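You operate a simulated robot arm through the tools that you are given. There is no shell and no other tool. Be economical: measure what you need, move in short steps, check, and stop when the job is done.

You run a simulated robot arm. Do the job below in one go: nothing can be reset, and whatever is moved stays where it is left.

JOB
Take the run tag and leave it on top of the silver boxed head. Put the sachet labelled "DRY" from the kit station on the green pad. Close the thirty mm drawer. Open the spares drawer, take the grey elbow block and put it in the inside of the spares drawer, then shut the drawer. Open the rule stop. Do these in any order.
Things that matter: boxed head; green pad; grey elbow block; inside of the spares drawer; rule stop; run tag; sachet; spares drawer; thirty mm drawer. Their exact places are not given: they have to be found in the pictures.

It is judged by the outcome, as a careful person would: the job done as asked, and still so three seconds after it is handed in. It fails if anything else is knocked over, pushed out of place, dropped, spilled or broken.

ROBOT AND FRAMES
A 7-joint arm with a fingered hand on a trunk, on a base that drives. Base frame: it is fixed to the floor where the robot stands at the start and does not move with it; the origin is under the middle of the robot, x ahead of it, y to its left, z up. Units: m, degrees, N and s.
With the tool pointing down near the work surface it reaches from about 0.34 to 0.76 m from the robot's upright axis, wherever it stands. Its first joint turns from -166.0 to 166.0 degrees. Places, roughly: green pad (8x9x3 cm) [1.7, -1.5, 0.8]; grey elbow block [-1.25, -2, 0.75]; inside of the spares drawer [1.6, -1.6, 0.6]; rule stop [3.6, -0.9, 0.7]; sachet [1.75, -1.25, 0.75]; spares drawer [1.7, -1.6, 0.6]; thirty mm drawer [1.6, -1.1, 0.9]. Payload 4 kg.
The tool frame sits at the grasp point between the pads (the TCP): z along the fingers, y along the line on which they close. The tips reach 0.026 m beyond it. Largest opening 0.132 m; the body of the gripper starts 0.073 m behind the TCP. The gripper is a hand of 4 fingers: y runs from the thumb to the fingers, the wrist lies at [0, 0, -0.239] in the tool frame.
Orientation is told as [roll, pitch, yaw] about the base's x, y, z axes, in that order, counted from this pose: with the fingers straight down and closing along the base's y, the tool's x points along the base's -x, its y along +y and its z along -z.

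CONTROLS
- The arm moves only by the tool play_rows. Its argument "motion" is a list of rows, each an object (a shift or turn left out is 0) with "xyz": the shift along the tool's x, y, z in m, a list of three; "delta_rot": the turn, a rotation vector about the tool's x, y, z in degrees, a list of three. In form: [{"xyz": [x, y, z], "delta_rot": [ax, ay, az]}, ...]. A call has 1 to 20 rows; each row is the pose to reach, as a shift and turn from the pose commanded when the call began, along the tool's axes at that moment. A row lasts 0.2 s, in which the tool goes at most 0.05 m and 8.6 degrees; a call with a longer step from one row to the next is refused whole. Where a pose cannot be reached the arm comes as near as it can. A force on the tool above 40 N (or 10 N above the force at the start of the call, whichever is more), or a blocked arm, ends the call early, and 0.2 s more pass. In this call time passes only in rows, and 0.2 s behind the last. It gives the time, the measured TCP pose, the force on the tool (base axes), the opening and the grip force at its end, in the units of the frame above (readings bear some noise), with the torque about the TCP (base axes, N m) and any sound that the robot's microphone picked up.
- Cameras (640 x 400 px; columns grow to the right, rows downward): "scene" is now at [0.0273, 0.1703, 1.4788]; the picture's right is [0.14, -0.99, 0.00], its down [-0.65, -0.09, -0.75] and it looks along [0.74, 0.11, -0.66] (base axes); focal length 272 px, centre (320, 200). "wrist" rides on the gripper at [0.068, 0.002, -0.097] in the tool frame; the picture's right is [-0.03, 1.00, 0.00], its down [-0.82, -0.02, -0.58] and it looks along [-0.58, -0.01, 0.82] (tool axes); focal length 270 px, centre (320, 200).
- get_image(camera): a new picture of that camera. It takes no simulated time.
- slide_trunk(by): slides the trunk up (or, below 0, down) by that many m; the arm and the scene camera ride with it, the base frame stays. It gives what a move gives, with no picture.
- drive_base(legs): drives the robot by 1 to 6 legs, each [ahead, turn to the left] in m and degrees, along the robot's own axes; the way and the turn of a leg run together, so that a leg with both is an arc; at most 1.5 m and 180 degrees a leg. The arm and the cameras ride along, it lands a little off, and it stops where it bumps. It gives what a move gives.
- curl_fingers(finger1, finger2, finger3, thumb_bend): sets how far each is bent, from 0 (flat) to 1 (curled in); at 0.3 the hand is open as for a grip, at 0.7 the pads meet at the TCP. One left out holds its place. A second passes; each finger stops where it meets its share of the squeeze, and holds until it gets a number again. It is the only way to open and close the hand. It gives what a move gives, with no picture; readings hold the bend of each and the force on the fingers (four entries, about 0 where the hand has none), thumb and palm.
- aim_head(pan, tilt): turns the head with the scene camera to pan (to the left, within 155 degrees either way) and tilt (down, from -29 to 69), counted from straight ahead of the robot. It gives what a move gives.
- probe_pixels(camera, pixels): for up to 12 pixels [column, row] of the newest picture of that camera ("zoom" is the newest enlarged one), the place [x, y, z] in the base frame of the surface seen there, good to about 0.003 m, but the place of the scene camera against the robot may be out by one fixed shift of up to 0.012 m in any direction. It takes no simulated time.
- zoom(camera, box): a new picture of the part [left, top, right, bottom] of that camera's present view, enlarged. It takes no simulated time.
- job_done(): hands the job in; it is judged then, once.

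Work in short steps. Measure before you move; look again where a grasp or a placing could have gone wrong, and mend it. You have 110 turns and 78 pictures in all, those below and enlarged ones among them. Open the gripper and draw the arm clear of the work before you hand the job in, unless the task says otherwise.

The tools are called after "Emit:" as name(argument=value, ...) on one line, values as JSON. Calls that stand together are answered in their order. play_rows: Moves the arm, as the interface text tells. Its arguments: {"type":"object","properties":{"motion":{"type":"array","items":{"type":"object","properties":{"xyz":{"type":"array","items":{"type":"number"}},"delta_rot":{"type":"array","items":{"type":"number"}}}}}},"required":["motion"]} The other tools are called the same way: slide_trunk (by) slides the trunk up or down; curl_fingers (finger1, finger2, finger3, thumb_bend) moves the fingers one by one; drive_base (legs) drives the base; aim_head (pan, tilt) turns the head that bears the scene camera; get_image (camera) takes a picture; probe_pixels (camera, pixels) gives the place of the surface under pixels of a picture; zoom (camera, box) takes an enlarged picture of a part of a camera's view; job_done () hands the job in.

At the start:

```text
clock: 0.0
eef_pos: [0.4853, 0.0556, 1.1334]
orientation: [0.0, 0.0, -0.1]
force: [-1.0, 0.7, 0.3]
ft_torque: [0.02, 0.01, -0.01]
width: 0.1321
grip_force: 0.1
shape: jaw
bend: [0.3, 0.3, 0.3, 0.3]
finger forces: [0.0, 0.0, 0.0, 0.1, 0.0, 0.1]
trunk travel left (down, up): [-0.45, 0.14]
robot x, y, heading: [0.0002, -0.0011, 0.2]
head pan, tilt: [8.1, 41.3]
```

scene: 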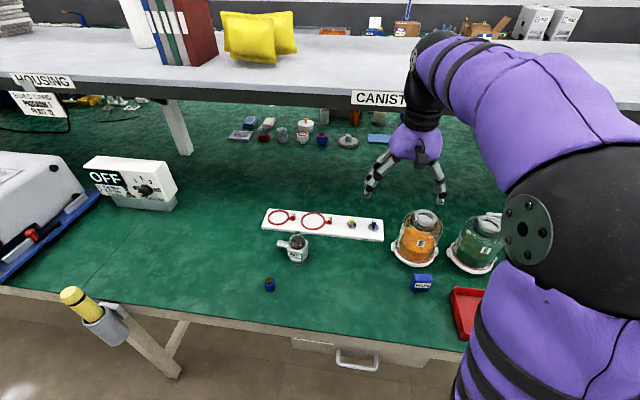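
wrist: 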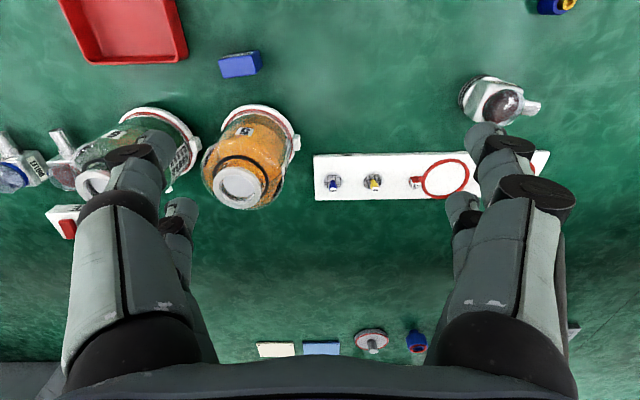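

The first picture shows a bench ahead with none of the named items clearly in it. I turn the head to the right to look for the kit station.

Emit:
aim_head(pan=-45, tilt=25)

Emit:
get_image(camera="scene")

Emit:
aim_head(pan=-120, tilt=20)

Emit:
get_image(camera="scene")

Emit:
aim_head(pan=90, tilt=20)

Emit:
get_image(camera="scene")

```text
clock: 1.2
eef_pos: [0.4859, 0.0542, 1.1344]
orientation: [0.0, -0.1, 0.0]
force: [0.3, 0.6, -0.9]
ft_torque: [-0.04, 0.0, 0.0]
width: 0.1319
grip_force: 0.1
shape: jaw
bend: [0.3, 0.3, 0.3, 0.3]
finger forces: [0.1, 0.1, 0.0, 0.0, 0.1, 0.1]
trunk travel left (down, up): [-0.45, 0.14]
robot x, y, heading: [0.0006, -0.0037, -0.1]
head pan, tilt: [-45.0, 25.0]
```

```text
75 pictures are left
```

scene: 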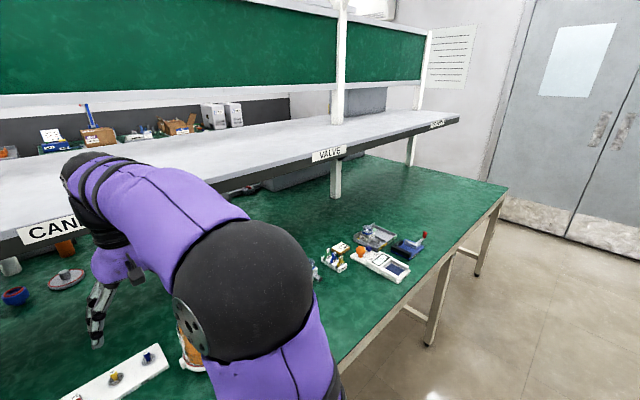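

```text
clock: 2.7
eef_pos: [0.4852, 0.0549, 1.1346]
orientation: [0.1, 0.0, 0.0]
force: [-0.2, 0.0, 0.1]
ft_torque: [-0.04, 0.0, -0.06]
width: 0.1319
grip_force: 0.0
shape: jaw
bend: [0.3, 0.3, 0.3, 0.3]
finger forces: [0.0, 0.0, 0.0, 0.0, 0.0, 0.0]
trunk travel left (down, up): [-0.45, 0.14]
robot x, y, heading: [0.0012, 0.001, -0.2]
head pan, tilt: [-120.0, 20.0]
```

```text
74 pictures are left
```

scene: 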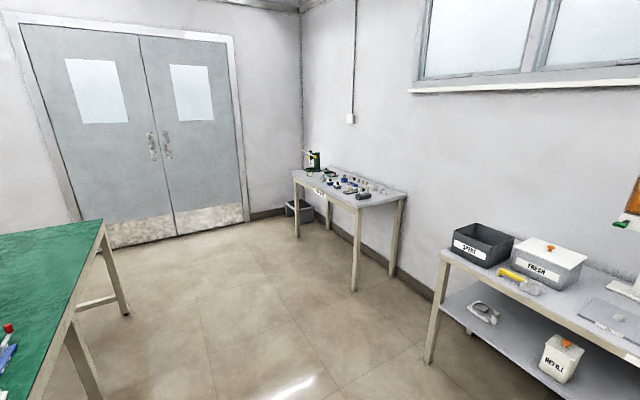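

```text
clock: 5.7
eef_pos: [0.4855, 0.0546, 1.1345]
orientation: [0.1, 0.0, 0.1]
force: [0.0, -0.4, -0.2]
ft_torque: [-0.03, -0.04, 0.02]
width: 0.1319
grip_force: 0.0
shape: jaw
bend: [0.3, 0.3, 0.3, 0.3]
finger forces: [0.0, 0.1, 0.0, 0.0, 0.0, 0.0]
trunk travel left (down, up): [-0.45, 0.14]
robot x, y, heading: [-0.0004, -0.0031, 0.0]
head pan, tilt: [90.0, 20.0]
```

```text
73 pictures are left
```

scene: 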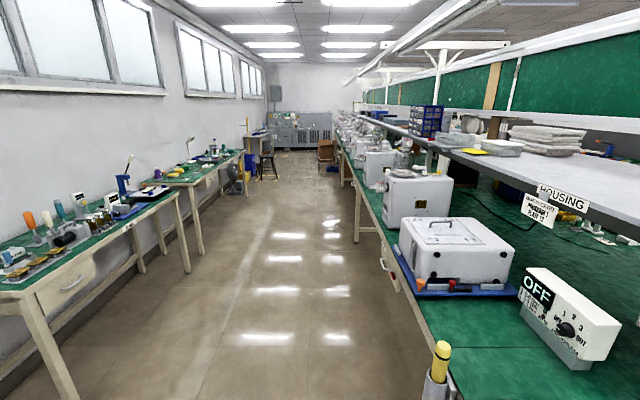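

I need the layout in numbers, so I look right again and probe.

Emit:
aim_head(pan=-50, tilt=25)

Emit:
zoom(camera="scene", box=[200, 60, 560, 285])

Emit:
probe_pixels(camera="zoom", pixels=[[300, 300], [230, 240], [500, 220], [600, 200], [300, 100], [100, 160]])

Emit:
aim_head(pan=-110, tilt=20)

Emit:
zoom(camera="scene", box=[200, 120, 440, 270])

Emit:
probe_pixels(camera="zoom", pixels=[[100, 200], [200, 200], [300, 200], [400, 200], [500, 250], [300, 350]])

```text
clock: 8.0
eef_pos: [0.4861, 0.0556, 1.1362]
orientation: [0.0, 0.0, 0.0]
force: [0.4, -0.2, 0.4]
ft_torque: [-0.02, 0.03, 0.02]
width: 0.1318
grip_force: 0.0
shape: jaw
bend: [0.3, 0.3, 0.3, 0.3]
finger forces: [0.0, 0.0, 0.0, 0.0, 0.1, 0.0]
trunk travel left (down, up): [-0.45, 0.14]
robot x, y, heading: [-0.0016, 0.0016, -0.3]
head pan, tilt: [-50.0, 25.0]
```

```text
1.78 times, centred on (380, 172) of scene
```

zoom: 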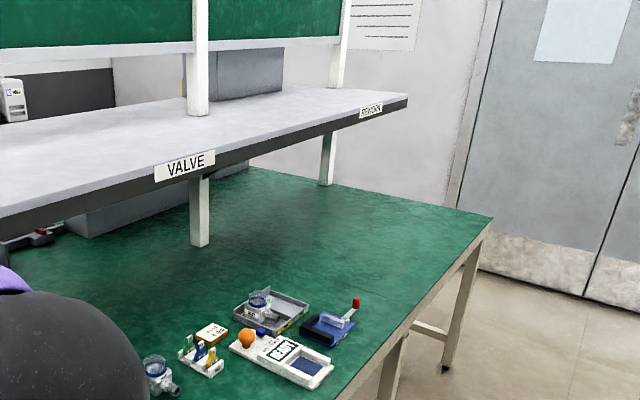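

```text
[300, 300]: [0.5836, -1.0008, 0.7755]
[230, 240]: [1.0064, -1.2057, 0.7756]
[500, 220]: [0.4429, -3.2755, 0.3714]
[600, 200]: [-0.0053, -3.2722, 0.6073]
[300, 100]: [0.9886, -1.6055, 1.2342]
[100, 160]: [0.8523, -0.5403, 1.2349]
```

```text
clock: 9.3
eef_pos: [0.4863, 0.0551, 1.1359]
orientation: [0.0, 0.1, 0.1]
force: [0.0, 0.3, -0.9]
ft_torque: [0.01, -0.02, 0.0]
width: 0.1319
grip_force: 0.0
shape: jaw
bend: [0.3, 0.3, 0.3, 0.3]
finger forces: [0.0, 0.0, 0.1, 0.0, 0.1, 0.0]
trunk travel left (down, up): [-0.45, 0.14]
robot x, y, heading: [-0.0007, -0.0012, 0.3]
head pan, tilt: [-110.0, 20.0]
```

```text
2.67 times, centred on (320, 195) of scene
```

zoom: 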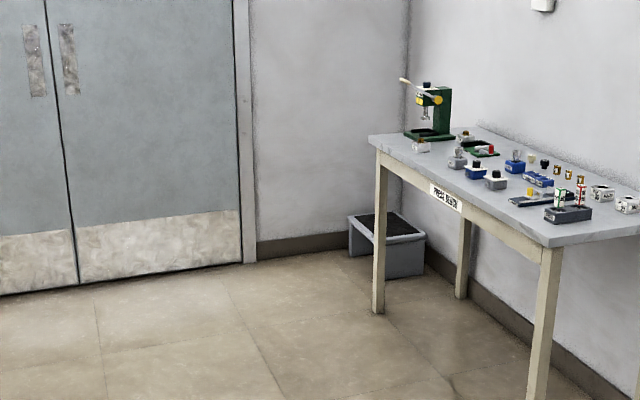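

```text
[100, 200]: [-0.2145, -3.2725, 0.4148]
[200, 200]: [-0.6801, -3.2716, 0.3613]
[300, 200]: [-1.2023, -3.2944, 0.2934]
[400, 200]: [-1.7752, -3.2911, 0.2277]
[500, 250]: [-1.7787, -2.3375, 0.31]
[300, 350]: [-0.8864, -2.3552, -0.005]
```

The press bench in the zoom is where the grey elbow block should be, about (-1.25, -2). I probe its edges and the items on it before driving.

Emit:
probe_pixels(camera="zoom", pixels=[[372, 137], [547, 244], [495, 178], [456, 162], [476, 168], [422, 145], [570, 212], [536, 180], [515, 160], [624, 230], [377, 305], [490, 130]])

Emit:
zoom(camera="scene", box=[338, 145, 450, 215])

```text
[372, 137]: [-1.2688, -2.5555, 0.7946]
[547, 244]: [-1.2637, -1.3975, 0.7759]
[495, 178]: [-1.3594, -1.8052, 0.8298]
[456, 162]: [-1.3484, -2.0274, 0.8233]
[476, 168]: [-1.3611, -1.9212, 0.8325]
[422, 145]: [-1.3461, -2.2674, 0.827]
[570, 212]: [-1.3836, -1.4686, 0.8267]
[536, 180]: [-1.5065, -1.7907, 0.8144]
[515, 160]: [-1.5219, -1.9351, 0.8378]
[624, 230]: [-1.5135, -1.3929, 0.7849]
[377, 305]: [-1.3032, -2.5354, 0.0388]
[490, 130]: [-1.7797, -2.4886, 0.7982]
```

```text
5.71 times, centred on (394, 180) of scene
```

zoom: 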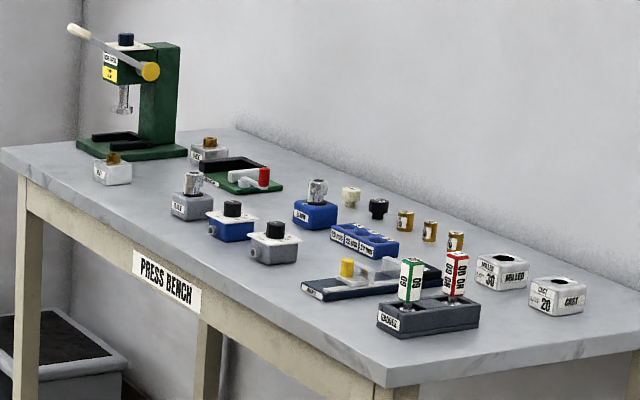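

Several blocks carry labels I can't read from here. I drive to the press bench and face it.

Emit:
drive_base(legs=[[-0.25, 0], [0, -105.4], [1.2, 0], [0.8, 0], [0, -74.6]])

Emit:
aim_head(pan=0, tilt=40)

Emit:
get_image(camera="scene")

Emit:
get_image(camera="wrist")

```text
clock: 28.3
eef_pos: [-1.2114, -2.0382, 1.1351]
orientation: [0.0, 0.0, -177.0]
force: [0.3, -0.2, 0.3]
ft_torque: [0.04, 0.0, -0.01]
width: 0.1319
grip_force: 0.0
shape: jaw
bend: [0.3, 0.3, 0.3, 0.3]
finger forces: [0.0, 0.0, 0.0, 0.0, 0.0, 0.0]
trunk travel left (down, up): [-0.45, 0.14]
robot x, y, heading: [-0.7296, -1.9575, -177.3]
head pan, tilt: [-110.0, 20.0]
```

```text
clock: 30.1
eef_pos: [-1.2107, -2.0373, 1.1356]
orientation: [0.0, -0.1, -177.0]
force: [-0.3, -0.9, 0.9]
ft_torque: [0.01, 0.02, -0.02]
width: 0.132
grip_force: 0.0
shape: jaw
bend: [0.3, 0.3, 0.3, 0.3]
finger forces: [0.1, 0.0, 0.0, 0.0, 0.0, 0.1]
trunk travel left (down, up): [-0.45, 0.14]
robot x, y, heading: [-0.7298, -1.9575, -177.2]
head pan, tilt: [0.0, 40.0]
```

```text
69 pictures are left
```

scene: 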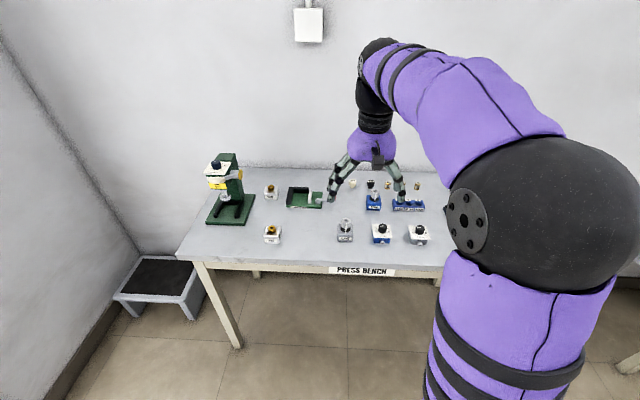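

```text
68 pictures are left
```

wrist: 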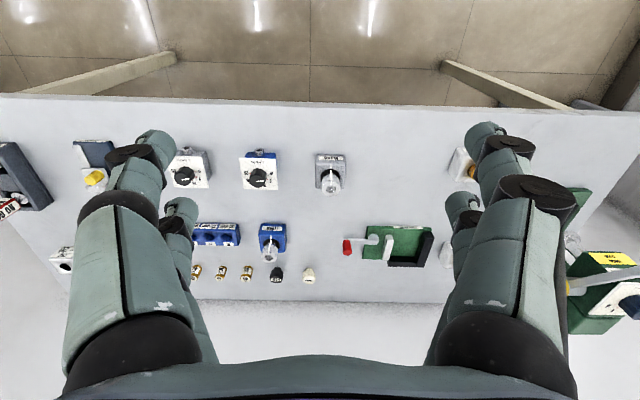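

The wrist picture shows a grey block with a light fitting at (330,172) and a blue one at (270,240). I zoom in to read them.

Emit:
zoom(camera="wrist", box=[160, 130, 400, 280])

Emit:
probe_pixels(camera="zoom", pixels=[[420, 72], [490, 72], [453, 125], [455, 80], [453, 110], [430, 120], [478, 120], [453, 60]])

Emit:
zoom(camera="scene", box=[320, 180, 440, 255])

Emit:
probe_pixels(camera="zoom", pixels=[[130, 215], [135, 290], [95, 290], [180, 290], [135, 240]])

```text
2.67 times, centred on (280, 205) of wrist
```

zoom: 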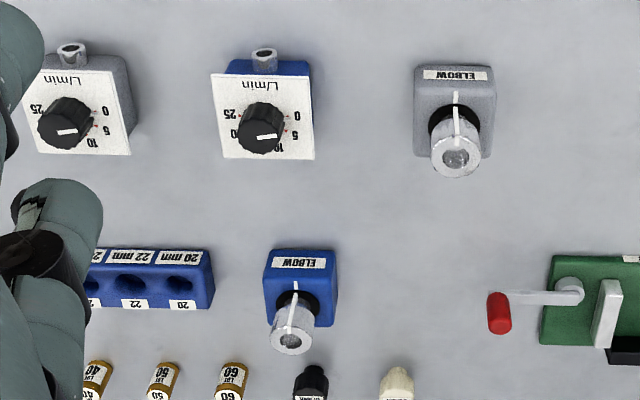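

```text
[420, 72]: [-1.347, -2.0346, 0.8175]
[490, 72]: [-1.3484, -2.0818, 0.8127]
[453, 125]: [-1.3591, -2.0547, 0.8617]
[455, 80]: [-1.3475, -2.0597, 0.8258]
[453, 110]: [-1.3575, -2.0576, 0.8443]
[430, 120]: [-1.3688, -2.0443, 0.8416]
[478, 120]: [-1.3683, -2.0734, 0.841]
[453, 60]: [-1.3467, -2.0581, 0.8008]
```

```text
5.33 times, centred on (380, 218) of scene
```

zoom: 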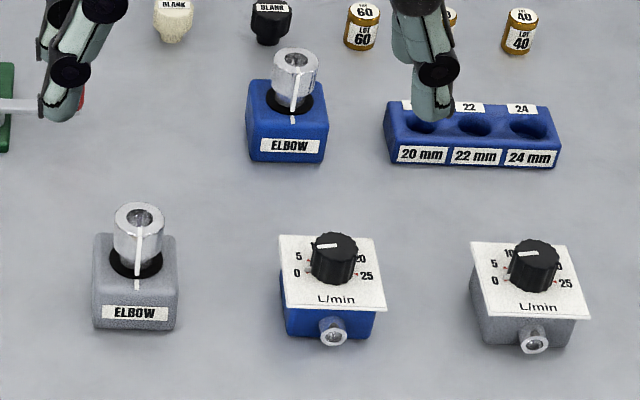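

```text
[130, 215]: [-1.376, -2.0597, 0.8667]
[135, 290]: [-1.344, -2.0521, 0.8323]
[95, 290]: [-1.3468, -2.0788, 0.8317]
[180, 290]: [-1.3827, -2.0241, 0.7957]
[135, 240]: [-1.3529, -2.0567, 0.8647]
```

Grey elbow block: body centre about (-1.367, -2.058), 5 cm wide, top at 0.83, fitting up to 0.867. I narrow the hand and move above it, squaring up the yaw.

Emit:
curl_fingers(finger1=0.4, finger2=0.4, finger3=0.4, thumb_bend=0.4)

Emit:
play_rows(motion=[{"xyz": [-0.031, 0.002, 0.035], "delta_rot": [0, 0, 0.6]}, {"xyz": [-0.063, 0.005, 0.07], "delta_rot": [0, 0, 1.2]}, {"xyz": [-0.094, 0.007, 0.1], "delta_rot": [0, 0, 1.8]}, {"xyz": [-0.125, 0.009, 0.13], "delta_rot": [0, 0, 2.4]}, {"xyz": [-0.157, 0.012, 0.16], "delta_rot": [0, 0, 3]}, {"xyz": [-0.157, 0.012, 0.185], "delta_rot": [0, 0, 3]}])

Emit:
get_image(camera="wrist")

Emit:
zoom(camera="scene", box=[300, 140, 460, 260])

```text
clock: 31.1
eef_pos: [-1.2104, -2.0362, 1.1334]
orientation: [0.0, -0.1, -176.9]
force: [0.7, 0.2, -0.1]
ft_torque: [-0.03, 0.02, 0.02]
width: 0.1006
grip_force: 0.1
shape: fingers
bend: [0.4, 0.4, 0.4, 0.4]
finger forces: [0.1, 0.1, 0.0, 0.0, 0.1, 0.1]
trunk travel left (down, up): [-0.45, 0.14]
robot x, y, heading: [-0.7275, -1.9553, -176.9]
head pan, tilt: [0.0, 40.0]
```

```text
clock: 32.5
eef_pos: [-1.368, -2.0555, 0.9493]
orientation: [0.0, -0.1, -180.0]
force: [-0.2, -0.3, -0.3]
ft_torque: [0.0, -0.01, 0.0]
width: 0.1006
grip_force: 0.0
shape: fingers
bend: [0.4, 0.4, 0.4, 0.4]
finger forces: [0.0, 0.0, 0.0, 0.1, 0.0, 0.0]
trunk travel left (down, up): [-0.45, 0.14]
robot x, y, heading: [-0.726, -1.9583, -176.9]
head pan, tilt: [0.0, 40.0]
```

```text
65 pictures are left
```

wrist: 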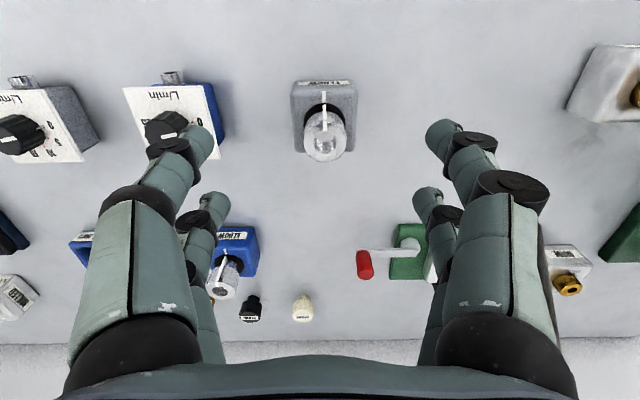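

```text
3.33 times, centred on (380, 200) of scene
```

zoom: 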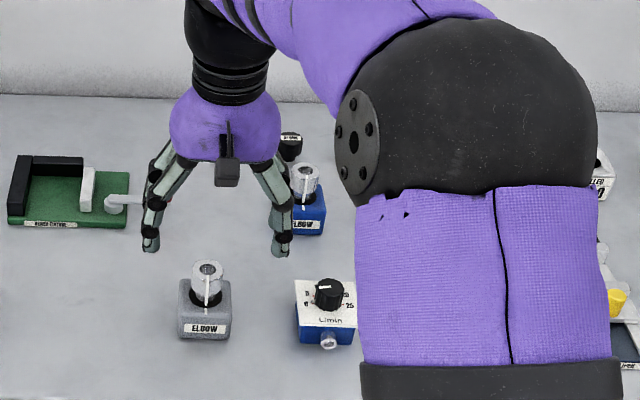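

The block sits centred under the hand at (324,115), and the blue flow block is close on the left. I narrow a bit more and go down to z≈0.815.

Emit:
curl_fingers(finger1=0.45, finger2=0.45, finger3=0.45, thumb_bend=0.45)

Emit:
play_rows(motion=[{"xyz": [0, 0.001, 0.035]}, {"xyz": [0, 0.002, 0.07]}, {"xyz": [0, 0.003, 0.1]}, {"xyz": [0, 0.003, 0.12]}, {"xyz": [0, 0.003, 0.134]}])

Emit:
get_image(camera="wrist")

```text
clock: 33.5
eef_pos: [-1.366, -2.056, 0.9502]
orientation: [-0.1, 0.0, -179.9]
force: [1.0, 0.6, -0.2]
ft_torque: [0.02, -0.02, -0.02]
width: 0.0835
grip_force: 0.0
shape: fingers
bend: [0.45, 0.45, 0.45, 0.45]
finger forces: [0.0, 0.0, 0.0, 0.0, 0.0, 0.1]
trunk travel left (down, up): [-0.45, 0.14]
robot x, y, heading: [-0.7292, -1.956, -176.8]
head pan, tilt: [0.0, 40.0]
```

```text
clock: 34.7
eef_pos: [-1.3696, -2.0595, 0.8303]
orientation: [0.1, -1.0, -180.0]
force: [1.9, -0.2, 19.4]
ft_torque: [0.32, -0.43, -0.18]
width: 0.0852
grip_force: 9.0
shape: fingers
bend: [0.46, 0.45, 0.45, 0.45]
finger forces: [6.9, 0.0, 0.5, 0.0, 10.9, 0.0]
trunk travel left (down, up): [-0.45, 0.14]
robot x, y, heading: [-0.728, -1.961, -176.9]
head pan, tilt: [0.0, 40.0]
stopped in row 5: the force on the tool passed its limit (the readings are from after the stop); the commanded pose is now the measured one
```

```text
63 pictures are left
```

wrist: 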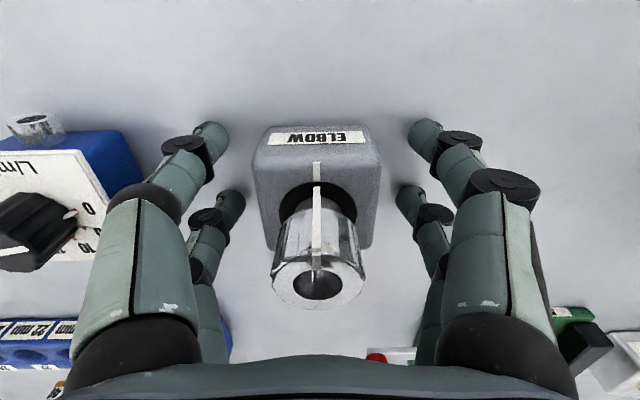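

The fingertips have touched the table at z=0.83: less curled, they reach further. I lift slightly, curl to 0.5 and go lower.

Emit:
play_rows(motion=[{"xyz": [0.0, 0, -0.005], "delta_rot": [0, 0, 0]}])

Emit:
curl_fingers(finger1=0.51, finger2=0.51, finger3=0.51, thumb_bend=0.51)

Emit:
play_rows(motion=[{"xyz": [0, 0, 0.005]}, {"xyz": [0, 0, 0.009]}, {"xyz": [0, 0, 0.013]}])

```text
clock: 35.1
eef_pos: [-1.3711, -2.0593, 0.8316]
orientation: [0.1, -0.7, -179.9]
force: [0.3, -0.5, 2.7]
ft_torque: [-0.04, -0.05, 0.0]
width: 0.0846
grip_force: 1.4
shape: fingers
bend: [0.45, 0.45, 0.45, 0.45]
finger forces: [1.5, 0.0, 0.1, 0.0, 1.0, 0.0]
trunk travel left (down, up): [-0.45, 0.14]
robot x, y, heading: [-0.7271, -1.9594, -176.9]
head pan, tilt: [0.0, 40.0]
```

```text
clock: 36.1
eef_pos: [-1.3713, -2.0614, 0.8335]
orientation: [0.1, -0.7, -179.9]
force: [0.3, -0.8, 1.4]
ft_torque: [-0.04, -0.06, -0.01]
width: 0.0652
grip_force: 0.7
shape: fingers
bend: [0.5, 0.51, 0.51, 0.51]
finger forces: [1.2, 0.0, 0.1, 0.0, 0.5, 0.1]
trunk travel left (down, up): [-0.45, 0.14]
robot x, y, heading: [-0.7309, -1.9559, -177.0]
head pan, tilt: [0.0, 40.0]
```

```text
clock: 36.7
eef_pos: [-1.373, -2.0609, 0.8332]
orientation: [0.2, -1.4, -179.9]
force: [2.6, -0.6, 16.5]
ft_torque: [0.2, -0.44, -0.08]
width: 0.0649
grip_force: 8.2
shape: fingers
bend: [0.52, 0.51, 0.51, 0.51]
finger forces: [5.8, 0.0, 0.1, 0.0, 10.9, 0.0]
trunk travel left (down, up): [-0.45, 0.14]
robot x, y, heading: [-0.7293, -1.958, -177.1]
head pan, tilt: [0.0, 40.0]
stopped in row 2: the force on the tool passed its limit (the readings are from after the stop); the commanded pose is now the measured one
```

Same contact again, so this is as low as it goes; the tips are at table level. I raise 4 mm and close on the block.

Emit:
play_rows(motion=[{"xyz": [0, 0, -0.004], "delta_rot": [0, 1.2, 0]}])

Emit:
curl_fingers(finger1=0.7, finger2=0.7, finger3=0.7, thumb_bend=0.7)

Emit:
get_image(camera="wrist")

```text
clock: 37.1
eef_pos: [-1.3729, -2.0604, 0.8334]
orientation: [0.1, 0.0, -179.9]
force: [-1.3, -1.0, 5.7]
ft_torque: [0.09, 0.12, 0.02]
width: 0.0633
grip_force: 2.7
shape: fingers
bend: [0.51, 0.51, 0.51, 0.51]
finger forces: [0.2, 0.5, 3.6, 0.1, 0.3, 0.0]
trunk travel left (down, up): [-0.45, 0.14]
robot x, y, heading: [-0.7306, -1.9583, -176.9]
head pan, tilt: [0.0, 40.0]
```

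```text
clock: 38.1
eef_pos: [-1.3733, -2.0618, 0.8332]
orientation: [0.2, -0.1, -179.9]
force: [0.0, -0.4, 0.2]
ft_torque: [0.03, -0.01, -0.01]
width: 0.0473
grip_force: 19.5
shape: fingers
bend: [0.53, 0.54, 0.58, 0.63]
finger forces: [10.3, 9.5, 6.9, 0.1, 13.0, 0.0]
trunk travel left (down, up): [-0.45, 0.14]
robot x, y, heading: [-0.7334, -1.9559, -177.0]
head pan, tilt: [0.0, 40.0]
```

```text
62 pictures are left
```

wrist: 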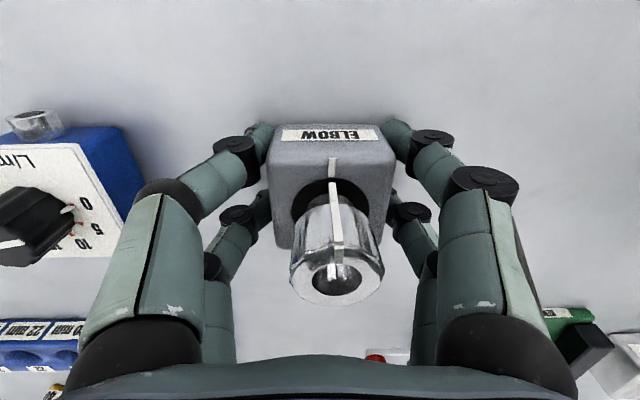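

All four fingers hold the block with about 19 N of grip. I lift it straight up by 25 cm and check it is held.

Emit:
play_rows(motion=[{"xyz": [0, 0, -0.02]}, {"xyz": [0, 0, -0.06]}, {"xyz": [0, 0, -0.1]}, {"xyz": [0, 0, -0.145]}, {"xyz": [0.02, 0, -0.19]}, {"xyz": [0.05, 0, -0.225]}, {"xyz": [0.09, 0, -0.25]}])

Emit:
get_image(camera="wrist")

```text
clock: 39.7
eef_pos: [-1.2835, -2.0587, 1.0852]
orientation: [0.2, 0.0, -179.9]
force: [-0.5, -0.2, -1.3]
ft_torque: [0.02, -0.05, 0.0]
width: 0.0474
grip_force: 19.7
shape: fingers
bend: [0.53, 0.54, 0.58, 0.63]
finger forces: [10.3, 9.4, 6.8, 0.0, 12.9, 0.0]
trunk travel left (down, up): [-0.45, 0.14]
robot x, y, heading: [-0.7274, -1.9585, -177.1]
head pan, tilt: [0.0, 40.0]
```

```text
61 pictures are left
```

wrist: 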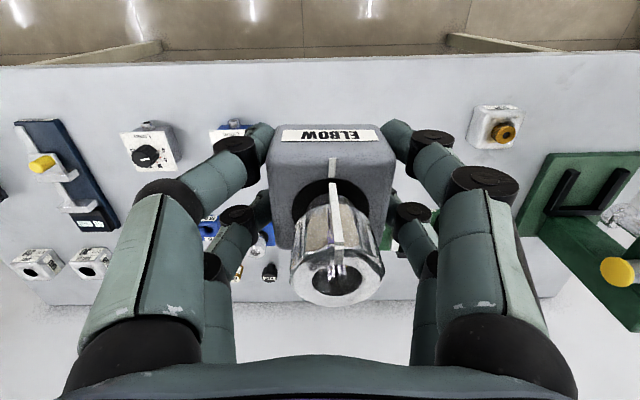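

The block is held firmly. I back off and drive round the right end of the bench to see the far side.

Emit:
drive_base(legs=[[-0.15, 0], [0, 152], [1.0, 0], [0, 25], [0.6, 0]])

Emit:
aim_head(pan=45, tilt=20)

Emit:
get_image(camera="scene")

Emit:
probe_pixels(camera="scene", pixels=[[100, 300], [200, 250], [320, 250], [450, 250], [550, 250], [320, 350]])

```text
clock: 50.9
eef_pos: [0.6613, -2.3682, 1.0828]
orientation: [0.2, 0.2, -24.7]
force: [0.8, -0.7, -1.8]
ft_torque: [0.01, 0.06, -0.01]
width: 0.0473
grip_force: 19.9
shape: fingers
bend: [0.53, 0.54, 0.58, 0.63]
finger forces: [10.3, 9.3, 6.8, 0.1, 12.7, 0.1]
trunk travel left (down, up): [-0.45, 0.14]
robot x, y, heading: [0.112, -2.2253, -21.7]
head pan, tilt: [0.0, 40.0]
stopped in leg 3: the robot was blocked; the commanded pose is now the measured one
```

```text
clock: 52.0
eef_pos: [0.6585, -2.3683, 1.0831]
orientation: [0.1, 0.1, -24.5]
force: [-0.4, 0.9, -2.2]
ft_torque: [0.0, 0.0, 0.03]
width: 0.0471
grip_force: 20.2
shape: fingers
bend: [0.53, 0.54, 0.58, 0.63]
finger forces: [10.4, 9.3, 6.8, 0.0, 12.8, 0.0]
trunk travel left (down, up): [-0.45, 0.14]
robot x, y, heading: [0.1133, -2.226, -21.6]
head pan, tilt: [45.0, 20.0]
```

```text
60 pictures are left
```

scene: 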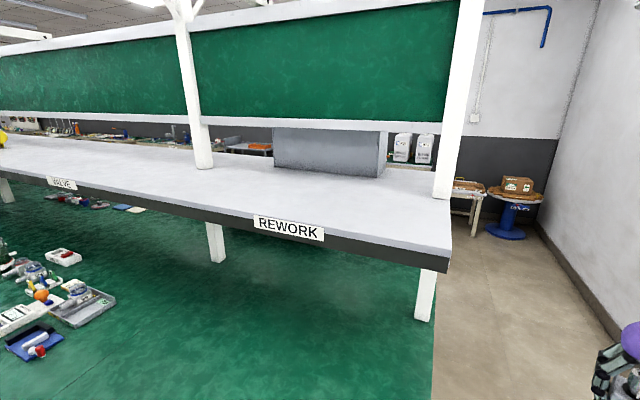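

```text
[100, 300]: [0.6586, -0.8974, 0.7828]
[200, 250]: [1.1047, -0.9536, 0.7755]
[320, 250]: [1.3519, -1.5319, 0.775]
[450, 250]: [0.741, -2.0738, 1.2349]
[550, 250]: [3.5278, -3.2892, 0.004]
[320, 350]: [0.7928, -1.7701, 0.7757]
```

The base hit the bench corner; the bench ends near y≈-2.05. I back up and take a lower lane at y≈-2.68.

Emit:
drive_base(legs=[[-0.7, 0], [0, -24], [1.0, 0], [0, 45.8], [1.4, 0]])

Emit:
aim_head(pan=70, tilt=20)

Emit:
get_image(camera="scene")

Emit:
probe_pixels(camera="scene", pixels=[[100, 300], [200, 250], [320, 250], [450, 250], [550, 250], [320, 350]])

```text
clock: 70.6
eef_pos: [2.1113, -2.6519, 1.0835]
orientation: [0.2, 0.1, -3.7]
force: [0.3, -0.4, -2.0]
ft_torque: [-0.02, 0.0, -0.02]
width: 0.0471
grip_force: 19.2
shape: fingers
bend: [0.53, 0.54, 0.58, 0.63]
finger forces: [10.1, 9.3, 6.8, 0.0, 12.8, 0.0]
trunk travel left (down, up): [-0.45, 0.14]
robot x, y, heading: [1.5514, -2.7184, -1.0]
head pan, tilt: [45.0, 20.0]
```

```text
clock: 71.5
eef_pos: [2.1119, -2.6513, 1.0838]
orientation: [0.2, 0.1, -3.8]
force: [0.1, -0.2, -1.8]
ft_torque: [-0.03, 0.01, 0.03]
width: 0.0472
grip_force: 19.2
shape: fingers
bend: [0.53, 0.54, 0.58, 0.63]
finger forces: [10.2, 9.2, 6.8, 0.0, 12.7, 0.0]
trunk travel left (down, up): [-0.45, 0.14]
robot x, y, heading: [1.5528, -2.7172, -1.0]
head pan, tilt: [70.0, 20.0]
```

```text
59 pictures are left
```

scene: 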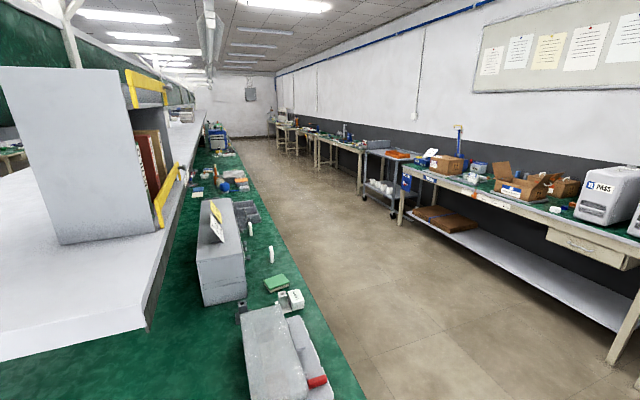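

```text
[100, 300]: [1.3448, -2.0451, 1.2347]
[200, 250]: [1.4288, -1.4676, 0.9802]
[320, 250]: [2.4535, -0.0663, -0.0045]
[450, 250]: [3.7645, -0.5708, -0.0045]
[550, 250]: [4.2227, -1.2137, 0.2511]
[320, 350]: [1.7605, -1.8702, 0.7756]
```

The green pad shows at (276,284) on the far side of the bench, whose edge is near x≈1.83, and another bench stands across the aisle. I drive into the aisle and face the kit station.

Emit:
drive_base(legs=[[0.85, 0], [0, 91], [1.3, 0], [0, 90]])

Emit:
aim_head(pan=0, tilt=30)

Emit:
get_image(camera="scene")

Emit:
probe_pixels(camera="scene", pixels=[[100, 300], [200, 250], [320, 250], [320, 300], [320, 350]])

```text
clock: 89.9
eef_pos: [1.8555, -1.5022, 1.0831]
orientation: [0.2, 0.1, 178.9]
force: [0.1, -0.8, -2.2]
ft_torque: [-0.01, -0.03, -0.02]
width: 0.0471
grip_force: 19.1
shape: fingers
bend: [0.53, 0.54, 0.59, 0.63]
finger forces: [10.2, 9.0, 6.6, 0.1, 12.7, 0.0]
trunk travel left (down, up): [-0.45, 0.14]
robot x, y, heading: [2.4105, -1.4109, -178.2]
head pan, tilt: [70.0, 20.0]
```

```text
clock: 91.3
eef_pos: [1.8547, -1.5025, 1.0836]
orientation: [0.1, 0.1, 178.7]
force: [0.6, -0.5, -1.9]
ft_torque: [0.04, 0.01, 0.03]
width: 0.0473
grip_force: 19.4
shape: fingers
bend: [0.53, 0.54, 0.59, 0.63]
finger forces: [10.1, 9.0, 6.6, 0.1, 12.6, 0.1]
trunk travel left (down, up): [-0.45, 0.14]
robot x, y, heading: [2.4126, -1.4103, -178.4]
head pan, tilt: [0.0, 30.0]
```

```text
58 pictures are left
```

scene: 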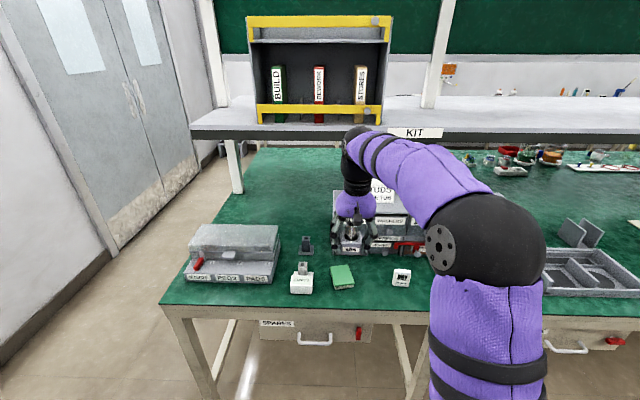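

```text
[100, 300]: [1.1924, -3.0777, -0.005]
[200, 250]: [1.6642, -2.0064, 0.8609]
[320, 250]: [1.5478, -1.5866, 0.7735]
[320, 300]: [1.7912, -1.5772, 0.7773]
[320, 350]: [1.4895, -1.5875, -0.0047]
```

The spares drawer handle is at (315,340) with a red latch at (358,333). I zoom to read labels, and back off a bit to see round the arm.

Emit:
zoom(camera="scene", box=[160, 170, 448, 350])

Emit:
aim_head(pan=-30, tilt=35)

Emit:
get_image(camera="scene")

Emit:
get_image(camera="wrist")

```text
2.22 times, centred on (304, 260) of scene
```

zoom: 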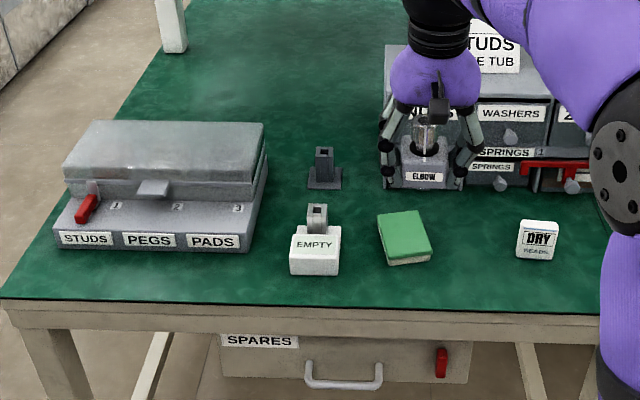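

```text
clock: 92.3
eef_pos: [1.8549, -1.5017, 1.084]
orientation: [0.2, 0.1, 178.8]
force: [-0.3, -0.4, -1.3]
ft_torque: [0.02, -0.03, -0.01]
width: 0.0467
grip_force: 19.4
shape: fingers
bend: [0.53, 0.54, 0.59, 0.63]
finger forces: [10.1, 9.1, 6.6, 0.0, 12.6, 0.0]
trunk travel left (down, up): [-0.45, 0.14]
robot x, y, heading: [2.4155, -1.4112, -178.2]
head pan, tilt: [-30.0, 35.0]
```

```text
56 pictures are left
```

scene: 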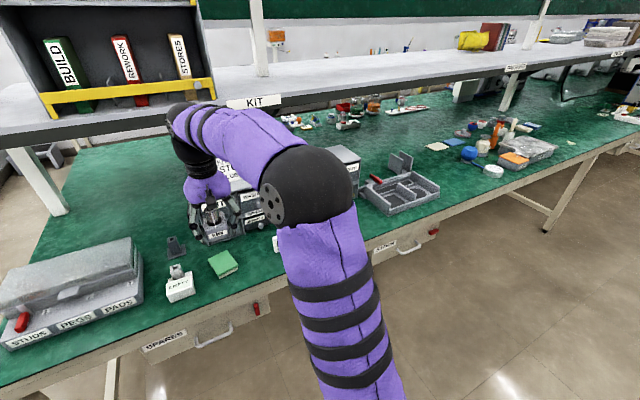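

```text
55 pictures are left
```

wrist: 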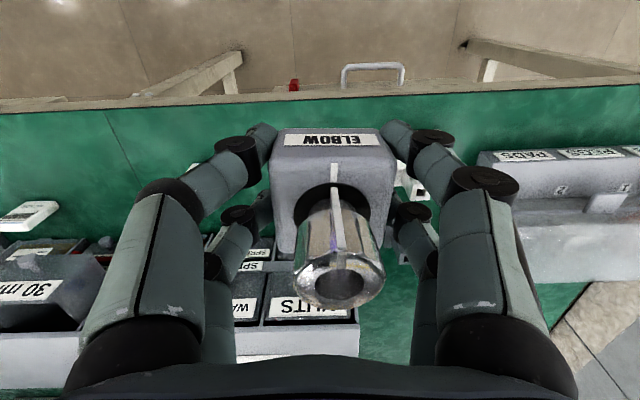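

The open drawer labelled "30 mm" shows at the left of the wrist picture, and the arm hides that area from the scene camera. I shift along the aisle to y≈-0.85 so it comes into clear view.

Emit:
drive_base(legs=[[0, -91.8], [0.6, 0], [0, 90]])

Emit:
aim_head(pan=15, tilt=35)

Emit:
get_image(camera="scene")

Emit:
zoom(camera="scene", box=[30, 130, 350, 330])

```text
clock: 103.2
eef_pos: [1.8355, -0.912, 1.0828]
orientation: [0.2, 0.2, 178.2]
force: [-0.3, 1.0, -2.1]
ft_torque: [0.0, -0.01, -0.03]
width: 0.0468
grip_force: 19.0
shape: fingers
bend: [0.53, 0.54, 0.59, 0.63]
finger forces: [10.1, 8.8, 6.5, 0.0, 12.4, 0.0]
trunk travel left (down, up): [-0.45, 0.14]
robot x, y, heading: [2.3938, -0.8297, -178.6]
head pan, tilt: [-30.0, 35.0]
```

```text
clock: 104.3
eef_pos: [1.8369, -0.9127, 1.0833]
orientation: [0.2, 0.1, 178.2]
force: [-0.2, 0.3, -2.1]
ft_torque: [0.01, -0.01, -0.02]
width: 0.0467
grip_force: 18.9
shape: fingers
bend: [0.53, 0.54, 0.59, 0.63]
finger forces: [10.1, 9.0, 6.5, 0.0, 12.5, 0.0]
trunk travel left (down, up): [-0.45, 0.14]
robot x, y, heading: [2.3943, -0.8321, -178.8]
head pan, tilt: [15.0, 35.0]
```

```text
54 pictures are left
```

scene: 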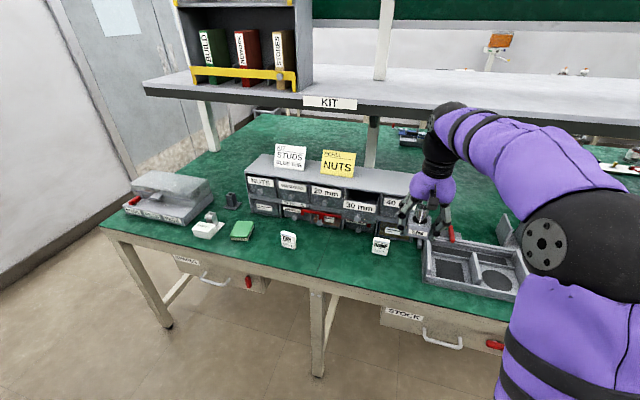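

```text
2.00 times, centred on (190, 230) of scene
```

zoom: 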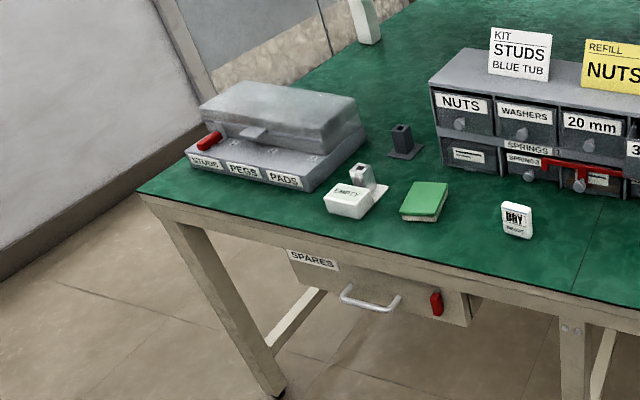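

I zoom on the small-drawer cabinet and the second sachet.

Emit:
zoom(camera="scene", box=[240, 140, 448, 270])

Emit:
probe_pixels(camera="zoom", pixels=[[366, 204], [356, 196], [312, 192], [262, 155], [470, 190], [148, 305], [433, 325], [8, 280], [260, 300], [300, 350], [320, 280], [366, 220]])

```text
3.08 times, centred on (344, 205) of scene
```

zoom: 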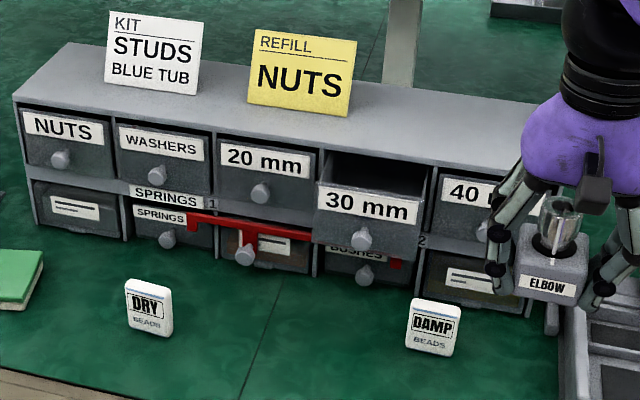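

```text
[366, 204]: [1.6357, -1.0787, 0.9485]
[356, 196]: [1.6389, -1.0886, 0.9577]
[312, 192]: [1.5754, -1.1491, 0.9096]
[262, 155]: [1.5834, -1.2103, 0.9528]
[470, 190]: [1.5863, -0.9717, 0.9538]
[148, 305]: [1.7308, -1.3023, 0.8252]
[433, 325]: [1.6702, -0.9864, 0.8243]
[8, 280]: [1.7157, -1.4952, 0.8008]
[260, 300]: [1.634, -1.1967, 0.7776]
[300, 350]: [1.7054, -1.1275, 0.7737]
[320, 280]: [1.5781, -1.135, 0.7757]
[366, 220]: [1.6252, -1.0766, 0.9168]
```

The 30 mm drawer sticks out about 5 cm (face x≈1.636, z≈0.905–0.96, y≈-1.08). DRY stands at (1.73,-1.30) and DAMP at (1.67,-0.99). I move to y≈-1.15 so I can set the elbow block down in the free spot between the sachets.

Emit:
drive_base(legs=[[0, 90], [0.32, 0], [0, -90], [0.12, 0]])

Emit:
get_image(camera="wrist")

```text
clock: 114.9
eef_pos: [1.716, -1.2181, 1.0826]
orientation: [0.2, 0.1, 176.9]
force: [0.4, -0.1, -1.4]
ft_torque: [0.05, -0.02, 0.02]
width: 0.0466
grip_force: 18.9
shape: fingers
bend: [0.53, 0.54, 0.59, 0.63]
finger forces: [10.1, 8.7, 6.6, 0.0, 12.3, 0.1]
trunk travel left (down, up): [-0.45, 0.14]
robot x, y, heading: [2.2762, -1.1495, 180.2]
head pan, tilt: [15.0, 35.0]
```

```text
51 pictures are left
```

wrist: 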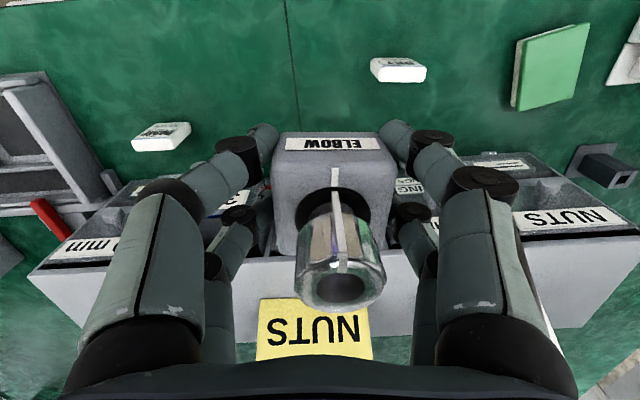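

I move over (1.74,-1.14) and lower the block to just above the surface (it was held at z=0.833 on the press bench).

Emit:
play_rows(motion=[{"xyz": [0.01, -0.04, 0.01], "delta_rot": [0, 0, -1.5]}, {"xyz": [0.02, -0.079, 0.03], "delta_rot": [0, 0, -3.1]}, {"xyz": [0.02, -0.079, 0.075], "delta_rot": [0, 0, -3.1]}, {"xyz": [0.02, -0.079, 0.12], "delta_rot": [0, 0, -3.1]}, {"xyz": [0.02, -0.079, 0.165], "delta_rot": [0, 0, -3.1]}, {"xyz": [0.02, -0.079, 0.205], "delta_rot": [0, 0, -3.1]}, {"xyz": [0.02, -0.079, 0.23], "delta_rot": [0, 0, -3.1]}, {"xyz": [0.02, -0.079, 0.242], "delta_rot": [0, 0, -3.1]}, {"xyz": [0.02, -0.079, 0.247], "delta_rot": [0, 0, -3.1]}])

Emit:
zoom(camera="scene", box=[120, 150, 440, 350])

```text
clock: 116.9
eef_pos: [1.7408, -1.1423, 0.835]
orientation: [0.2, 0.1, 179.9]
force: [1.2, -0.8, -1.4]
ft_torque: [0.01, 0.0, 0.0]
width: 0.0466
grip_force: 19.5
shape: fingers
bend: [0.53, 0.54, 0.59, 0.63]
finger forces: [10.2, 8.8, 6.5, 0.1, 12.4, 0.0]
trunk travel left (down, up): [-0.45, 0.14]
robot x, y, heading: [2.2767, -1.1464, 180.1]
head pan, tilt: [15.0, 35.0]
```

```text
2.00 times, centred on (280, 250) of scene
```

zoom: 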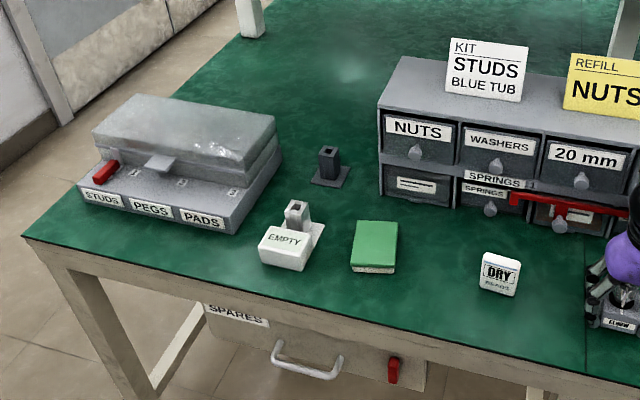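

I lower the last few millimetres, watching the force, then open the hand.

Emit:
play_rows(motion=[{"xyz": [0, 0, 0.001]}, {"xyz": [0, 0, 0.002]}, {"xyz": [0, 0, 0.003]}])

Emit:
curl_fingers(finger1=0.45, finger2=0.45, finger3=0.45, thumb_bend=0.45)

Emit:
play_rows(motion=[{"xyz": [0, 0, -0.03]}, {"xyz": [0, 0, -0.07]}, {"xyz": [0, 0, -0.115]}, {"xyz": [0, 0, -0.16]}])

Emit:
get_image(camera="wrist")

Emit:
probe_pixels(camera="wrist", pixels=[[325, 90], [325, 120], [50, 120], [452, 38], [452, 50]])

```text
clock: 117.7
eef_pos: [1.7428, -1.1411, 0.8325]
orientation: [0.2, 0.1, 179.9]
force: [0.6, -0.1, -1.0]
ft_torque: [0.01, -0.01, -0.02]
width: 0.0467
grip_force: 19.3
shape: fingers
bend: [0.53, 0.54, 0.59, 0.63]
finger forces: [10.2, 8.8, 6.6, 0.0, 12.3, 0.0]
trunk travel left (down, up): [-0.45, 0.14]
robot x, y, heading: [2.2784, -1.1475, 179.9]
head pan, tilt: [15.0, 35.0]
```

```text
clock: 118.7
eef_pos: [1.7421, -1.1406, 0.8333]
orientation: [0.2, 0.1, 179.9]
force: [-0.5, 0.1, 0.2]
ft_torque: [0.01, 0.0, 0.02]
width: 0.0823
grip_force: 0.0
shape: fingers
bend: [0.45, 0.45, 0.45, 0.45]
finger forces: [0.0, 0.0, 0.0, 0.0, 0.0, 0.0]
trunk travel left (down, up): [-0.45, 0.14]
robot x, y, heading: [2.2818, -1.1502, 179.8]
head pan, tilt: [15.0, 35.0]
```

```text
clock: 119.7
eef_pos: [1.7405, -1.1428, 0.9911]
orientation: [0.2, 0.0, 180.0]
force: [0.6, 0.6, 0.4]
ft_torque: [0.01, 0.04, 0.0]
width: 0.0827
grip_force: 0.0
shape: fingers
bend: [0.45, 0.45, 0.45, 0.45]
finger forces: [0.0, 0.0, 0.0, 0.0, 0.0, 0.0]
trunk travel left (down, up): [-0.45, 0.14]
robot x, y, heading: [2.2785, -1.1462, 179.9]
head pan, tilt: [15.0, 35.0]
```

```text
49 pictures are left
```

wrist: 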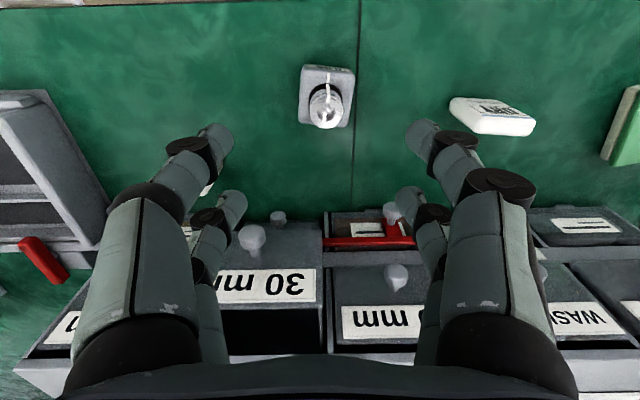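

```text
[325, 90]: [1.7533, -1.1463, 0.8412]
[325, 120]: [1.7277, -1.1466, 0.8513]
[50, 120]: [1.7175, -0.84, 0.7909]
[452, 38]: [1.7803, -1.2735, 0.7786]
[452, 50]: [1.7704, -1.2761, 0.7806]
```

The block stands at (1.74,-1.146) upright. The 30 mm knob is at (252,238) and its label at (265,287) in the wrist picture; I probe them and close the hand into a pusher.

Emit:
probe_pixels(camera="wrist", pixels=[[252, 236], [278, 216], [300, 285], [318, 270], [315, 325], [398, 275], [352, 310], [385, 192]])

Emit:
curl_fingers(finger1=0.7, finger2=0.7, finger3=0.7, thumb_bend=0.7)

```text
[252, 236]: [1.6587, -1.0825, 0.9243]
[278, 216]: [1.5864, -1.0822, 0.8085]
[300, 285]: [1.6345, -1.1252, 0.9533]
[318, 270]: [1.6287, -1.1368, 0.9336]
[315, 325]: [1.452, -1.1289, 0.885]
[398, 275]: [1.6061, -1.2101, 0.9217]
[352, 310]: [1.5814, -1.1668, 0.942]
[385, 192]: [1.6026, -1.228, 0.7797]
```

```text
clock: 120.7
eef_pos: [1.7411, -1.1417, 0.9913]
orientation: [0.1, 0.1, 180.0]
force: [0.4, -0.2, 0.2]
ft_torque: [0.02, 0.01, 0.02]
width: 0.0016
grip_force: 0.0
shape: fingers
bend: [0.7, 0.7, 0.7, 0.7]
finger forces: [0.1, 0.0, 0.0, 0.0, 0.0, 0.1]
trunk travel left (down, up): [-0.45, 0.14]
robot x, y, heading: [2.278, -1.1459, 179.7]
head pan, tilt: [15.0, 35.0]
```

I move in front of the knob (1.659,-1.0825,0.924) and push along -x in small steps until it stops.

Emit:
play_rows(motion=[{"xyz": [0, -0.03, 0]}, {"xyz": [0, -0.06, 0.01]}, {"xyz": [0, -0.06, 0.046]}, {"xyz": [-0.015, -0.06, 0.046]}, {"xyz": [-0.03, -0.06, 0.046]}, {"xyz": [-0.04, -0.06, 0.046]}, {"xyz": [-0.05, -0.06, 0.046]}, {"xyz": [-0.06, -0.06, 0.046]}, {"xyz": [-0.07, -0.06, 0.046]}, {"xyz": [-0.08, -0.06, 0.046]}])

Emit:
get_image(camera="wrist")

```text
clock: 122.9
eef_pos: [1.662, -1.0798, 0.9474]
orientation: [0.2, 0.1, 179.8]
force: [0.7, 0.4, 0.4]
ft_torque: [0.01, 0.0, 0.02]
width: 0.0014
grip_force: 0.5
shape: fingers
bend: [0.7, 0.7, 0.7, 0.7]
finger forces: [0.1, 0.8, 0.0, 0.0, 0.0, 0.0]
trunk travel left (down, up): [-0.45, 0.14]
robot x, y, heading: [2.2762, -1.1477, 180.1]
head pan, tilt: [15.0, 35.0]
```

```text
48 pictures are left
```

wrist: 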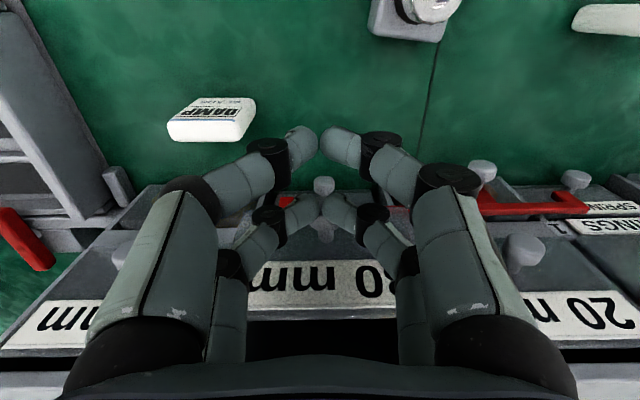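

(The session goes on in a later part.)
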